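You operate a simulated robot arm through the tools that you are given. There is no shell and no other tool. Be economical: measure what you need, move in short steps, check, and stop when the job is done.

The job below is to be done with a simulated robot arm. You get a single attempt, and the scene is never put back.

JOB
Take the blue cloth book and put it on the green folder.

Only the result counts: the job must be done as asked and must still hold three seconds after the hand-in. Knocking over, shifting, dropping, spilling or breaking anything else fails it. Flat cloth is picked up by pressing the open fingertips on it (5 to 10 N) and closing them slowly along it; thin cloth reads only 2 to 8 mm in the jaws.

ROBOT AND FRAMES
A 6-joint arm with a two-finger parallel gripper, fixed in place. Base frame: the origin is at the foot of the arm, x ahead of it, y to its left, z up; the work surface is at about z = 0. Lengths are in mm, angles in degrees, forces in N, time in s.
With the tool pointing down near the work surface it reaches from about 140 to 580 mm from the base axis. Its first joint turns from -66.0 to 66.0 degrees. Payload 2.1 kg.
The TCP is the grasp point between the finger pads, 30 mm short of the fingertips. In the tool frame z runs along the fingers and y along their closing line. Largest opening 94 mm; finger width 28, thickness 10; the body of the gripper, 50 by 96 mm, starts 55 mm behind the TCP.
Orientation is that of the tool frame in the base frame, as [roll, pitch, yaw] about the fixed x, y, z axes, in that order (R = Rz(yaw) Ry(pitch) Rx(roll)). With the fingers straight down and closing along the base's y, the tool's x points along the base's -x, its y along +y and its z along -z.

CONTROLS
- The arm moves only by the tool arm_command. Its argument "targets" is a list of rows, each a list of 4 numbers: the shift along the base's x, y, z in units of 150 mm (1.0 is 150 mm), then the turn about the base's z in units of 90 degrees (1.0 is 90 degrees). In form: [[dx, dy, dz, spin], ...]. A call has 1 to 8 rows; each row is the pose to reach, as a shift and turn from the pose commanded when the call began. "jaw" is the gripper command, from -1 (fully open) to 1 (shut), values between in proportion, set as the call begins (left out, the last holds). A call with a number of a shift or a turn outside -1 to 1 is refused whole. Each row takes 0.2 s and may step no farther than 50 mm and 8.6 degrees from the row before; otherwise, or with a gripper value out of range, the whole call is refused. A pose out of reach is approached as far as the arm can. The call stops where the force on the tool passes 40 N (or 10 N more than at its start, if that is more) or the arm is blocked; 0.2 s more then pass. The fingers move at their own pace (about 72 mm/s each) and stop on an object; they squeeze with about 34 N. The grip force told is the motor's: it shows also when the fingers shut on nothing. Time passes only in rows, and 0.2 s behind the last, so rows that repeat a pose let the fingers close. The reply holds the time, the measured pose of the TCP, the force on the tool along the base axes, the opening and the grip force, in the units named above and with some noise, and new pictures: "views" is both (left out), scene, wrist or none.
- Cameras (640 x 400 px; columns grow to the right, rows downward): "scene" is fixed at [47.7, -384.6, 454.5]; the picture's right is [0.84, -0.54, 0.00], its down [-0.38, -0.59, -0.71] and it looks along [0.38, 0.60, -0.71] (base axes); focal length 216 px, centre (320, 200). "wrist" rides on the gripper at [-37, 0, -58] in the tool frame; the picture's right is [0.00, -1.00, 0.00], its down [0.97, 0.00, -0.24] and it looks along [0.24, 0.00, 0.97] (tool axes); focal length 218 px, centre (320, 200). There is no depth. A picture from a camera that has moved, and an enlarged one, comes with that camera's place and axes in the base frame and with its lens. The place of the scene camera against the robot may be out by one fixed shift of up to 25 mm in any direction.
- enlarge(camera, box): a new picture of the part [left, top, right, bottom] of that camera's present view, enlarged. No time passes.
- close_job(): hands the job in; it is judged then, once.

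Go step by step. Nothing tells you positions but the pictures and the camera data: compare them with the known pose of the tool, close in by small moves and look again before you grip or let go. The budget is 90 turns and 150 pictures, counting those below and the enlarged ones. Unless the task says otherwise, let go and move clear before handing in, and close with one line.

The tools are called after "Emit:" as a command line: name --pt "numbers of a row" for each row, then --argument value for the rest, lists and objects as JSON in quotes. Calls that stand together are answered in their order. arm_command: Moves the arm, as the interface text tells. Its arguments: {"type":"object","properties":{"targets":{"type":"array"},"jaw":{"type":"number"},"views":{"type":"string","enum":["both","scene","wrist","none"]}},"required":["targets"]} The other tools are called the same way: enlarge (camera, box) takes an enlarged picture of a part of a camera's view; close_job () hands the job in.

At the start:

```text
time: 0.0
tool_pos: [288.4, -204.0, 255.3]
tool_rot: [-180.0, -0.1, -180.0]
force: [0.4, 0.1, -0.5]
opening: 94.0
grasp_force: 0.1
```

scene: 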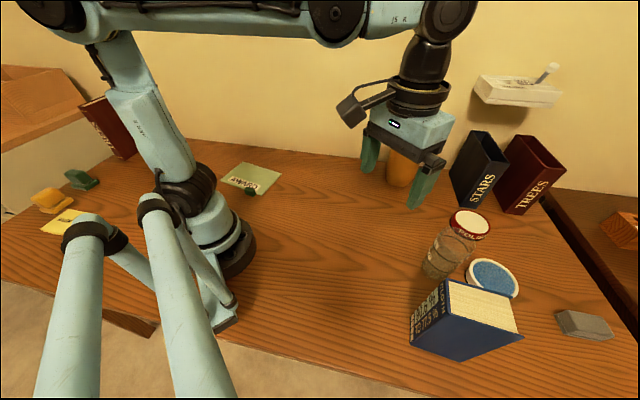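
wrist: 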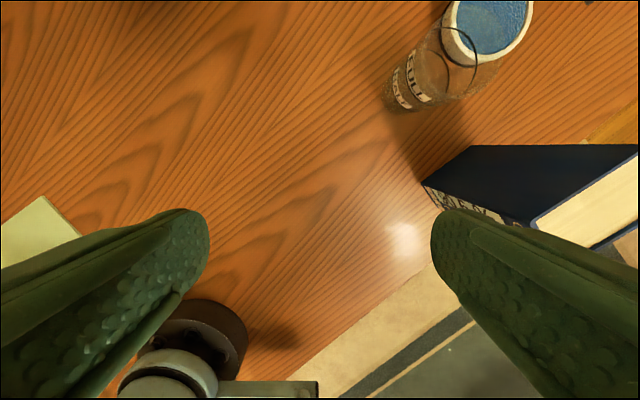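

The blue book seems to stand upright near (310,-417), and the green folder lies near (150,210). I'll look closer at both.

Emit:
enlarge --camera "scene" --box '[380, 190, 620, 370]'

Emit:
enlarge --camera "scene" --box '[190, 140, 310, 220]'

Emit:
enlarge --camera "scene" --box '[0, 130, 180, 250]'

```text
2.22 times, centred on (500, 280) of scene
camera zoom: at [47.7, -384.6, 454.5], right [0.84, -0.54, 0.0], down [-0.38, -0.59, -0.71], along [0.38, 0.6, -0.71], focal length 479 px, centre (-80, 22)
```

zoom: 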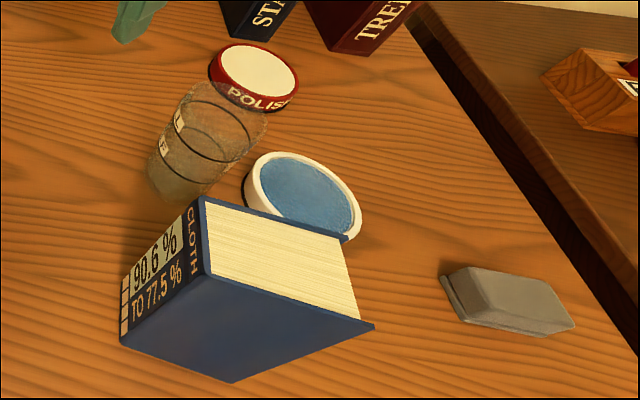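

```text
5.00 times, centred on (250, 180) of scene
camera zoom: at [47.7, -384.6, 454.5], right [0.84, -0.54, 0.0], down [-0.38, -0.59, -0.71], along [0.38, 0.6, -0.71], focal length 1078 px, centre (670, 300)
```

zoom: 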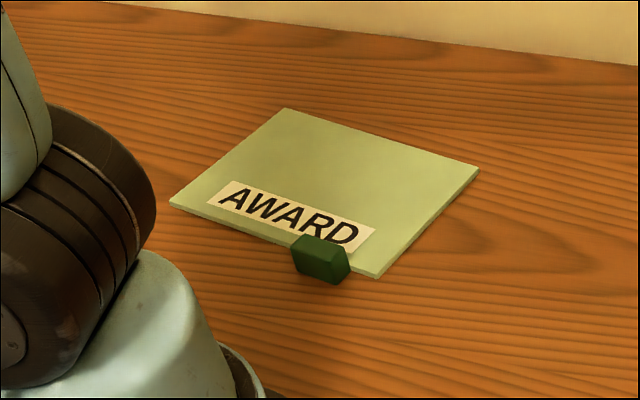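

```text
3.33 times, centred on (90, 190) of scene
camera zoom: at [47.7, -384.6, 454.5], right [0.84, -0.54, 0.0], down [-0.38, -0.59, -0.71], along [0.38, 0.6, -0.71], focal length 719 px, centre (1087, 233)
```

zoom: 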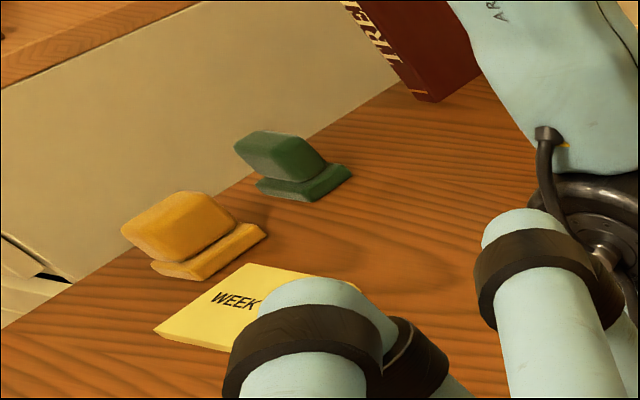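

The book is standing upright, about 83 x 50 mm in footprint and 165 mm high, centred near (275,-410). Its thickness runs along roughly 38°. I'll turn the jaws to match and move partway at a safe height.

Emit:
arm_command --pt "0 -0.1 0.05 -0.09" --pt "0 -0.2 0.1 -0.18" --pt "0 -0.3 0.15 -0.27" --pt "0 -0.4 0.2 -0.36" --pt "0 -0.5 0.2 -0.45" --pt "0 -0.6 0.2 -0.53" --pt "0 -0.7 0.2 -0.572" --pt "0 -0.7 0.2 -0.572" --jaw -1

```text
time: 1.8
tool_pos: [286.8, -310.2, 287.2]
tool_rot: [-179.9, -0.1, 128.3]
force: [-1.0, 0.8, 0.0]
opening: 94.2
grasp_force: 0.0
camera wrist: at [309.3, -339.8, 343.4], right [-0.78, -0.62, 0.0], down [-0.6, 0.76, 0.24], along [-0.15, 0.19, -0.97], focal length 218 px, centre (320, 200)
```

scene: 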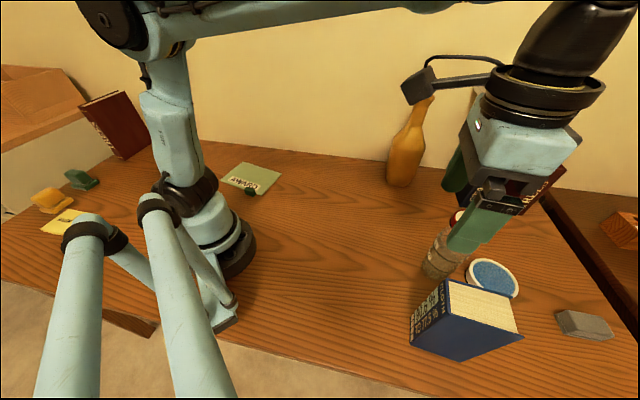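
wrist: 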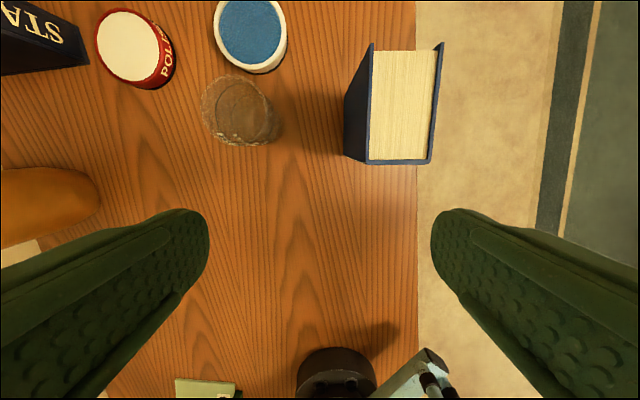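

The wrist view puts the book's top at about (277,-402), with the jaws already parallel to its covers. The jar and the dish are well clear, so I'll move above the book.

Emit:
arm_command --pt "-0.02 -0.2 0 0" --pt "-0.05 -0.4 0 0.01" --pt "-0.075 -0.62 0 0.01" --pt "-0.075 -0.62 -0.2 0.01" --pt "-0.075 -0.62 -0.3 0.01" --pt "-0.075 -0.62 -0.3 0.01"

```text
time: 3.2
tool_pos: [277.5, -400.6, 240.1]
tool_rot: [-179.9, -0.1, 129.4]
force: [0.2, -0.5, -0.7]
opening: 93.8
grasp_force: 0.1
camera wrist: at [300.3, -430.4, 296.4], right [-0.77, -0.63, 0.0], down [-0.62, 0.75, 0.24], along [-0.15, 0.18, -0.97], focal length 218 px, centre (320, 200)
```

scene: 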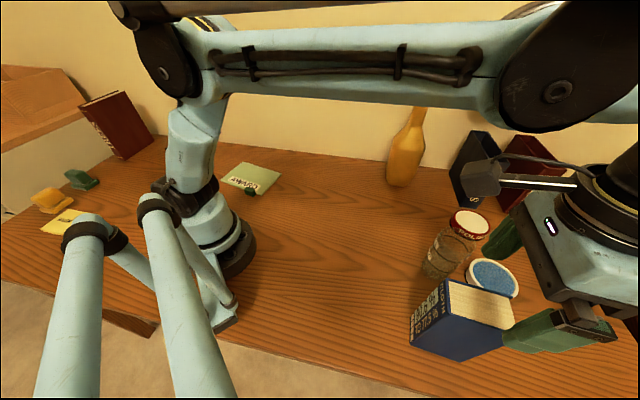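
wrist: 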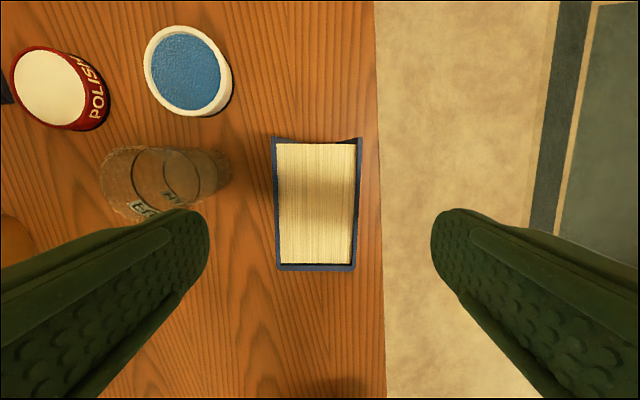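

The jaws are centred on the book and its top is at z≈168. I'll descend to z≈132 with the jaws open.

Emit:
arm_command --pt "0 0 -0.2 0" --pt "0 0 -0.4 0" --pt "0 0 -0.6 0" --pt "0 0 -0.72 0" --pt "0 0 -0.72 0"

```text
time: 4.4
tool_pos: [276.9, -403.7, 131.9]
tool_rot: [-179.9, 0.0, 129.5]
force: [-0.4, -0.1, -0.2]
opening: 94.0
grasp_force: 0.1
camera wrist: at [299.1, -432.1, 188.3], right [-0.77, -0.63, 0.0], down [-0.62, 0.75, 0.24], along [-0.15, 0.18, -0.97], focal length 218 px, centre (320, 200)
```

scene: 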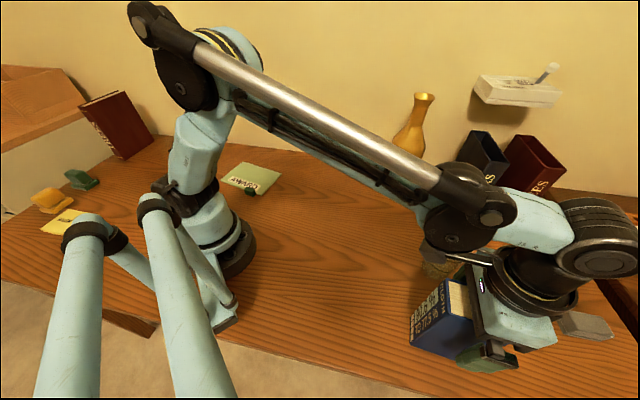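
wrist: 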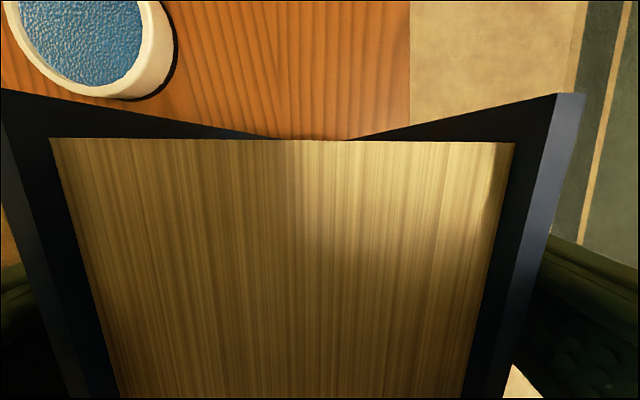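

The fingers straddle the covers with nothing in the way. I'll close the jaws now.

Emit:
arm_command --pt "0 0 0 0" --pt "0 0 0 0" --pt "0 0 0 0" --pt "0 0 0 0" --pt "0 0 0 0" --jaw 1 --views "scene"

```text
time: 5.6
tool_pos: [277.2, -402.7, 132.0]
tool_rot: [-179.9, 0.0, 129.4]
force: [1.5, 0.1, 0.4]
opening: 56.1
grasp_force: 34.4
```

scene: 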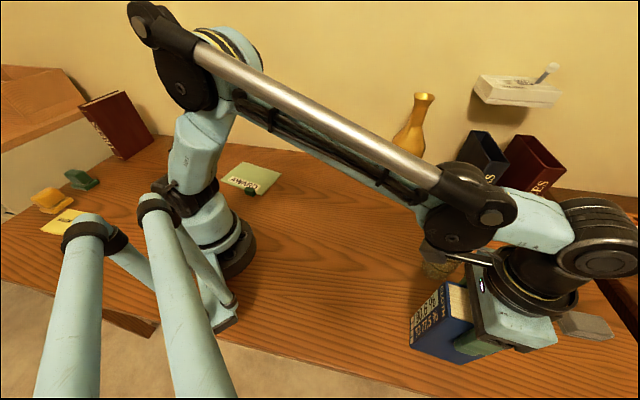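

The book is held at 56 mm and 34 N. I'll lift it straight up slowly and check the grip.

Emit:
arm_command --pt "0 0 0.05 0" --pt "0 0 0.15 0" --pt "0 0 0.3 0" --pt "0 0 0.45 0" --pt "0 0 0.6 0" --pt "0 0 0.8 0" --pt "0 0 1.0 0" --pt "0 0 1.0 0"

```text
time: 7.4
tool_pos: [275.4, -401.1, 283.9]
tool_rot: [-179.9, -0.1, 129.4]
force: [0.2, -0.5, -4.8]
opening: 56.3
grasp_force: 33.9
camera wrist: at [298.7, -430.4, 339.8], right [-0.77, -0.63, 0.0], down [-0.62, 0.75, 0.24], along [-0.15, 0.18, -0.97], focal length 218 px, centre (320, 200)
```

scene: 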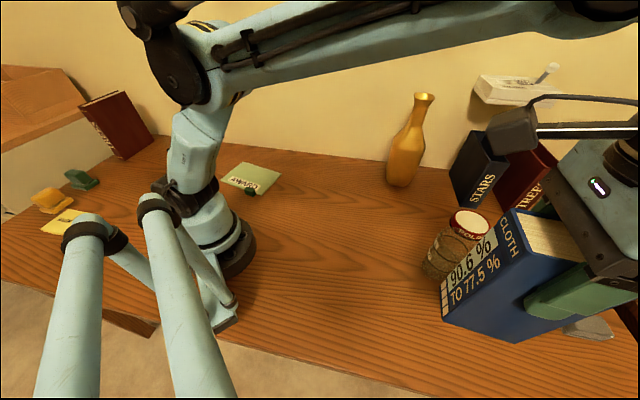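
wrist: 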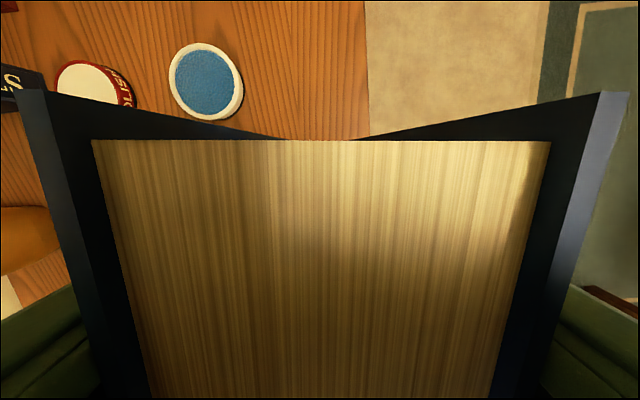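

The grip is firm and the book hangs straight, with its bottom near z≈152. I'll carry it along +y through clear space at that height.

Emit:
arm_command --pt "0 0.1 0.05 0" --pt "0 0.25 0.1 0" --pt "0 0.4 0.15 0" --pt "0 0.55 0.15 0" --pt "0 0.7 0.15 0" --pt "0 0.85 0.15 0" --pt "0 1.0 0.15 0" --views "none"

Emit:
arm_command --pt "0 0.15 0 0" --pt "0 0.3 0 0" --pt "0 0.45 0 0" --pt "0 0.6 0 0" --pt "0 0.75 0 0" --pt "0 0.9 0 0" --pt "0 1.0 0 0" --views "scene"

```text
time: 9.0
tool_pos: [277.3, -253.2, 308.0]
tool_rot: [-180.0, 0.0, 129.3]
force: [-0.2, 0.0, -3.8]
opening: 56.0
grasp_force: 34.0
```

```text
time: 10.6
tool_pos: [277.1, -101.8, 306.7]
tool_rot: [-179.8, 0.0, 129.4]
force: [0.2, -0.1, -4.9]
opening: 56.2
grasp_force: 34.4
```

scene: 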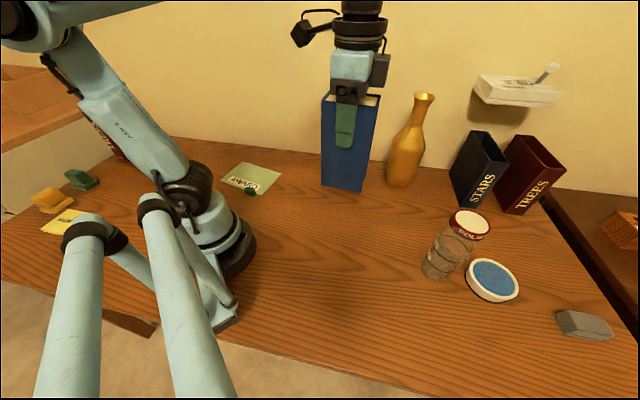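

The carry is going well. I'll continue towards the folder, which after correcting for the scene camera's shift I take to be centred near (163,245).

Emit:
arm_command --pt "0 0.15 0 0" --pt "0 0.3 0 0" --pt "0 0.45 0 0" --pt "0 0.6 0 0" --pt "0 0.75 0 0" --pt "0 0.9 0 0" --pt "0 1.0 0 0" --views "none"

Emit:
arm_command --pt "-0.05 0.12 0 0" --pt "-0.1 0.25 0 0" --pt "-0.2 0.4 0 0" --pt "-0.3 0.55 0 0" --pt "-0.4 0.7 0 0" --pt "-0.5 0.85 0 -0.04" --pt "-0.55 1.0 0 -0.08" --pt "-0.55 1.0 0 -0.08"

```text
time: 12.2
tool_pos: [280.6, 48.9, 305.3]
tool_rot: [-179.9, -0.1, 129.4]
force: [-0.4, 0.0, -5.2]
opening: 56.1
grasp_force: 33.8
```

```text
time: 14.0
tool_pos: [194.3, 198.0, 306.7]
tool_rot: [-179.9, 0.1, 122.2]
force: [-0.5, -0.7, -3.9]
opening: 56.4
grasp_force: 34.0
camera wrist: at [212.8, 166.1, 362.5], right [-0.85, -0.53, 0.0], down [-0.52, 0.82, 0.24], along [-0.13, 0.2, -0.97], focal length 218 px, centre (320, 200)
```

scene: 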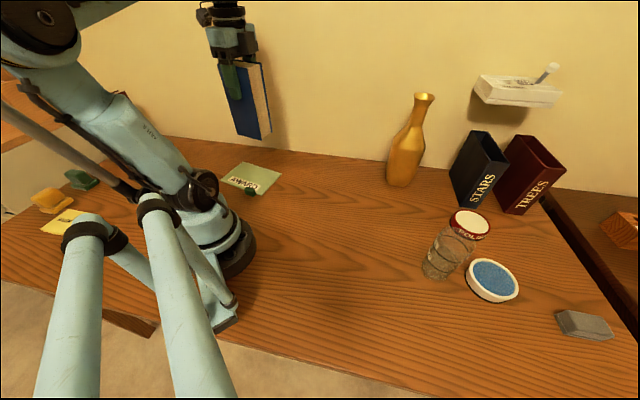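
wrist: 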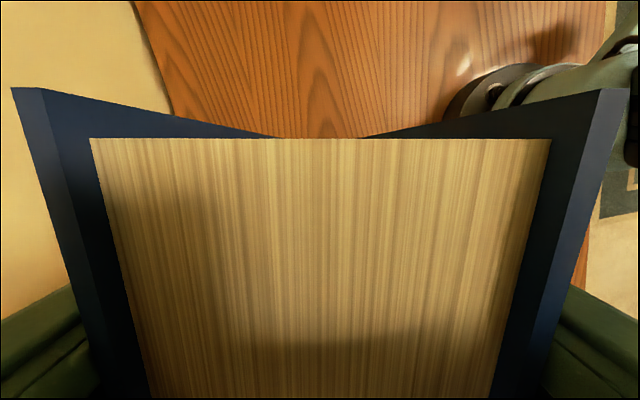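

The book is near the folder and still well above it. I'll enlarge the scene view to compare the two.

Emit:
enlarge --camera "scene" --box '[180, 50, 340, 210]'

Emit:
enlarge --camera "scene" --box '[215, 155, 287, 200]'

```text
2.50 times, centred on (260, 130) of scene
camera zoom: at [47.7, -384.6, 454.5], right [0.84, -0.54, 0.0], down [-0.38, -0.59, -0.71], along [0.38, 0.6, -0.71], focal length 539 px, centre (470, 375)
```

zoom: 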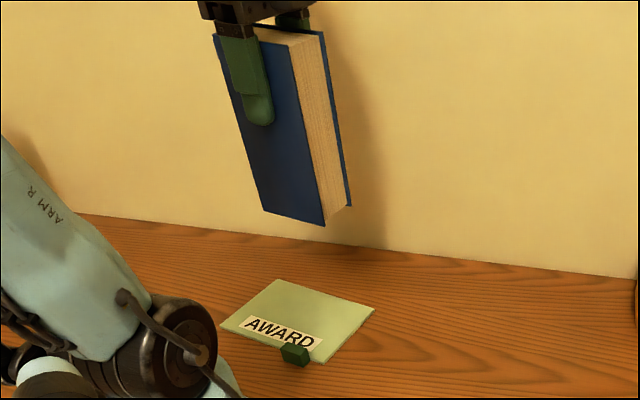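

```text
8.89 times, centred on (251, 178) of scene
camera zoom: at [47.7, -384.6, 454.5], right [0.84, -0.54, 0.0], down [-0.38, -0.59, -0.71], along [0.38, 0.6, -0.71], focal length 1917 px, centre (933, 400)
```

zoom: 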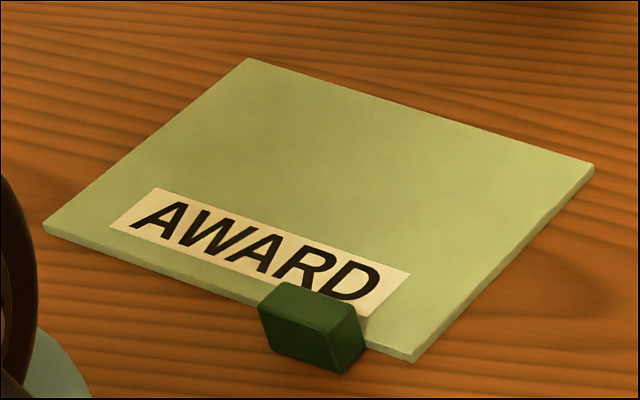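

The scene camera's shift is confirmed, and the folder centre comes out at (164,241) with its long axis at -58°. The book is already aligned with it, so I'll move over the centre and lower to about 25 mm above it. The small green block sits in front of the folder's edge, clear of the landing spot.

Emit:
arm_command --pt "-0.1 0.15 0 0" --pt "-0.2 0.287 0 0" --pt "-0.2 0.287 -0.2 0" --pt "-0.2 0.287 -0.4 0" --pt "-0.2 0.287 -0.6 0" --pt "-0.2 0.287 -0.8 0" --pt "-0.2 0.287 -0.95 0" --pt "-0.2 0.287 -0.95 0" --views "scene"

Emit:
enlarge --camera "scene" --box '[180, 80, 320, 210]'

```text
time: 15.8
tool_pos: [164.9, 241.0, 162.6]
tool_rot: [-179.8, 0.1, 122.2]
force: [1.0, 0.1, -4.4]
opening: 56.0
grasp_force: 34.2
```

scene: 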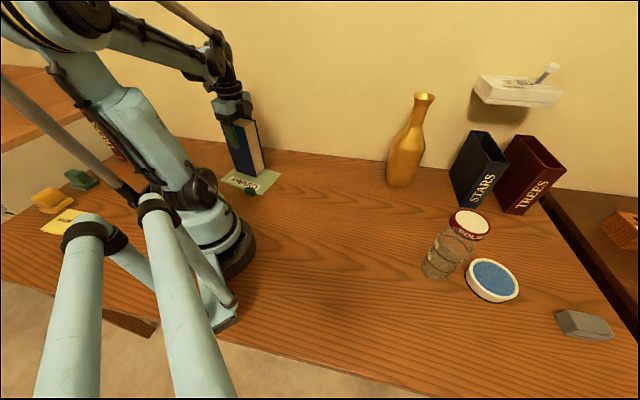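

```text
3.08 times, centred on (250, 145) of scene
camera zoom: at [47.7, -384.6, 454.5], right [0.84, -0.54, 0.0], down [-0.38, -0.59, -0.71], along [0.38, 0.6, -0.71], focal length 664 px, centre (535, 369)
```

zoom: 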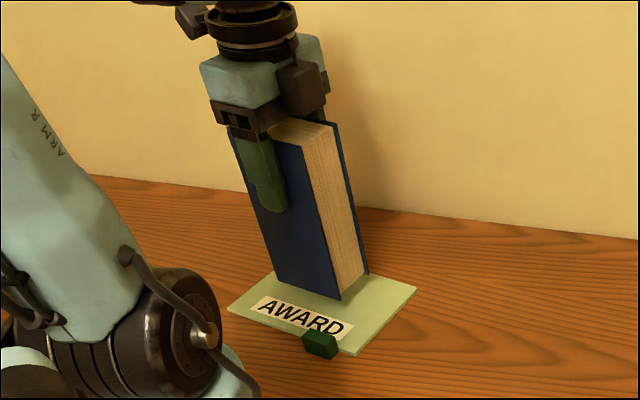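

The book is over the middle of the folder. I'll lower it gently, watching the force.

Emit:
arm_command --pt "0 0 -0.05 0" --pt "0 0 -0.1 0" --pt "0 0 -0.12 0" --pt "0 0 -0.12 0" --views "none"

Emit:
arm_command --pt "0 0 -0.013 0" --pt "0 0 -0.013 0" --views "none"

Emit:
arm_command --pt "0 0 -0.013 0" --pt "0 0 -0.013 0" --views "scene"

```text
time: 16.8
tool_pos: [164.5, 240.2, 145.4]
tool_rot: [-179.8, 0.0, 122.3]
force: [-0.6, -1.2, -4.9]
opening: 56.1
grasp_force: 34.0
```

```text
time: 17.4
tool_pos: [163.3, 240.1, 144.7]
tool_rot: [-180.0, -0.1, 122.2]
force: [-0.1, 0.3, -5.2]
opening: 56.7
grasp_force: 33.7
```

```text
time: 18.0
tool_pos: [163.5, 240.2, 141.7]
tool_rot: [-179.9, 0.0, 122.3]
force: [-0.2, 0.6, -4.3]
opening: 56.1
grasp_force: 34.2
```

scene: 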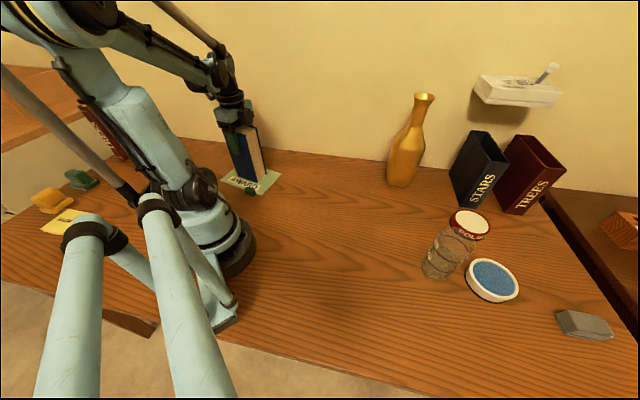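

There is no contact yet at z≈141, since the force is still just the book's weight. I'll go down in 2 mm steps.

Emit:
arm_command --pt "0 0 -0.012 0" --pt "0 0 -0.012 0" --views "none"

Emit:
arm_command --pt "0 0 -0.01 0" --pt "0 0 -0.01 0" --views "none"

```text
time: 18.6
tool_pos: [165.0, 240.5, 140.2]
tool_rot: [-179.9, 0.1, 122.2]
force: [-0.3, -0.4, -5.0]
opening: 56.4
grasp_force: 33.8
```

```text
time: 19.2
tool_pos: [164.1, 241.6, 138.4]
tool_rot: [-179.8, 0.1, 122.2]
force: [0.0, 0.3, -5.2]
opening: 56.1
grasp_force: 33.8
```

Still no contact at z≈138, so I'll continue in small steps.

Emit:
arm_command --pt "0 0 -0.01 0" --pt "0 0 -0.01 0" --views "none"

Emit:
enlarge --camera "scene" --box '[210, 110, 290, 210]'

```text
time: 19.8
tool_pos: [164.4, 240.5, 135.7]
tool_rot: [-179.9, 0.1, 122.2]
force: [-1.1, 0.4, 14.9]
opening: 56.3
grasp_force: 33.6
```

```text
4.00 times, centred on (250, 160) of scene
camera zoom: at [47.7, -384.6, 454.5], right [0.84, -0.54, 0.0], down [-0.38, -0.59, -0.71], along [0.38, 0.6, -0.71], focal length 863 px, centre (600, 360)
```

zoom: 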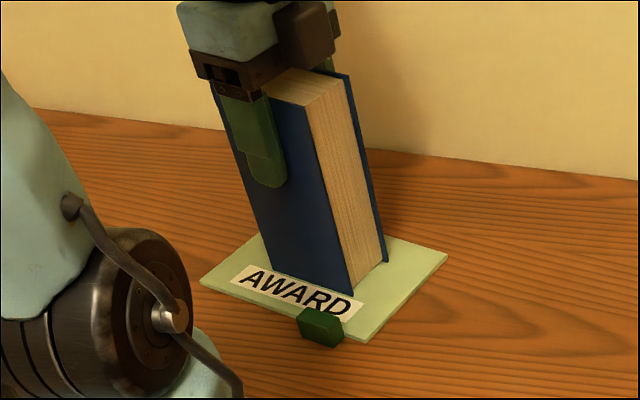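

The book is resting on the folder at z≈136, as the contact force shows. I'll relieve the pressure slightly and open the jaws.

Emit:
arm_command --pt "0 0 0.008 0" --pt "0 0 0.008 0" --views "none"

Emit:
arm_command --pt "0 0 0 0" --pt "0 0 0 0" --pt "0 0 0 0" --pt "0 0 0 0" --jaw -1

```text
time: 20.4
tool_pos: [163.3, 240.0, 137.8]
tool_rot: [-180.0, 0.0, 122.3]
force: [0.1, -0.4, -4.5]
opening: 56.2
grasp_force: 33.7
```

```text
time: 21.4
tool_pos: [163.3, 240.8, 138.7]
tool_rot: [-179.9, 0.1, 122.2]
force: [0.0, 0.5, 1.0]
opening: 93.9
grasp_force: 0.2
camera wrist: at [182.3, 208.6, 194.7], right [-0.85, -0.53, 0.0], down [-0.52, 0.82, 0.24], along [-0.13, 0.2, -0.97], focal length 218 px, centre (320, 200)
```

scene: 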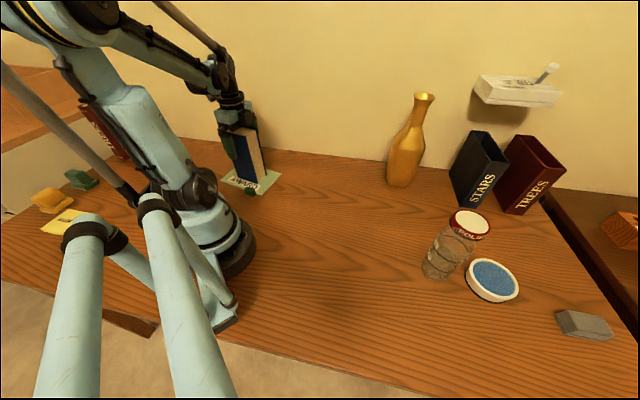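
wrist: 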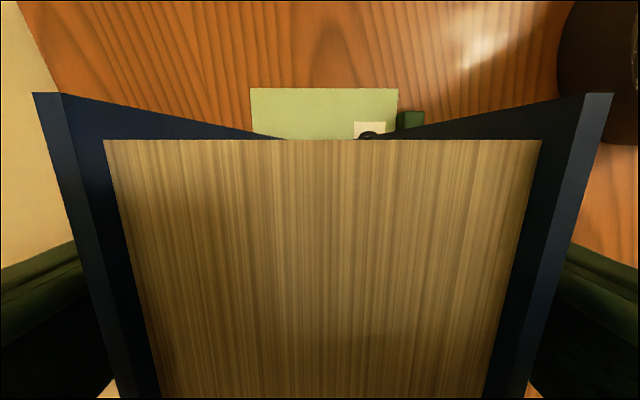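

The jaws are open and the book stands on the folder. I'll rise straight up and clear it.

Emit:
arm_command --pt "0 0 0.1 0" --pt "0 0 0.25 0" --pt "0 0 0.4 0" --pt "0 0 0.6 0" --pt "0 0 0.8 0" --pt "0 0 1.0 0" --pt "0 0 1.0 0"

Emit:
enlarge --camera "scene" --box '[200, 100, 300, 210]'

```text
time: 23.0
tool_pos: [163.4, 243.2, 287.2]
tool_rot: [-179.9, -0.1, 122.3]
force: [0.8, -0.1, 0.5]
opening: 94.1
grasp_force: 0.0
camera wrist: at [182.2, 210.9, 343.3], right [-0.85, -0.53, 0.0], down [-0.52, 0.82, 0.24], along [-0.13, 0.2, -0.97], focal length 218 px, centre (320, 200)
```

scene: 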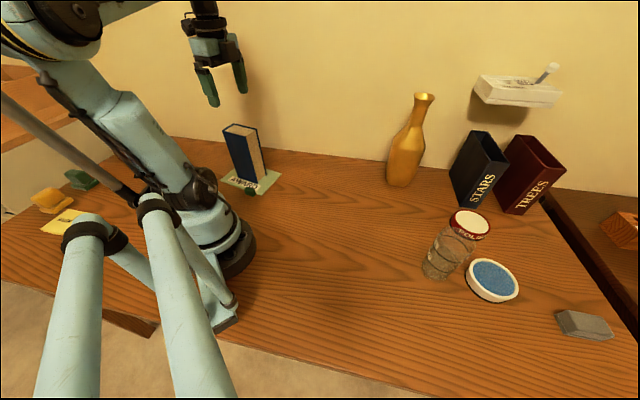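
wrist: 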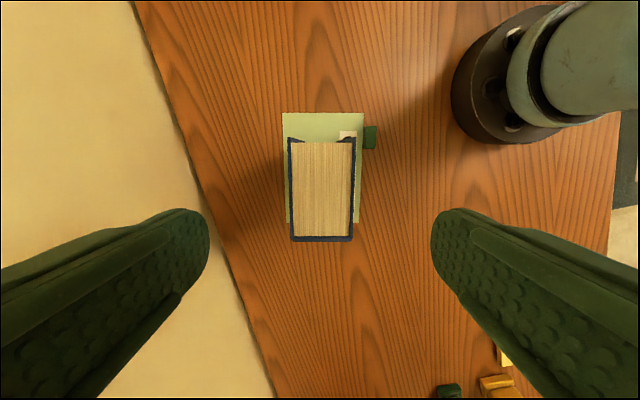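

```text
3.64 times, centred on (250, 155) of scene
camera zoom: at [47.7, -384.6, 454.5], right [0.84, -0.54, 0.0], down [-0.38, -0.59, -0.71], along [0.38, 0.6, -0.71], focal length 784 px, centre (574, 364)
```

zoom: 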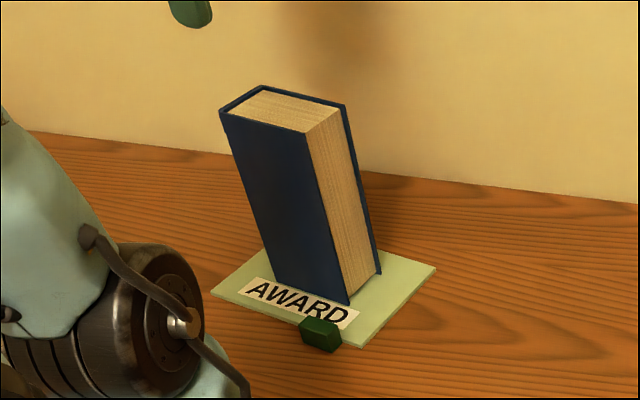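

The blue book stands upright in the middle of the green folder, the gripper is clear, and nothing else has moved. I'm handing the job in.

Emit:
close_job

```text
The job is handed in.
```

The blue cloth book now stands upright on the green folder, the gripper is clear, and nothing else was disturbed that I could see.
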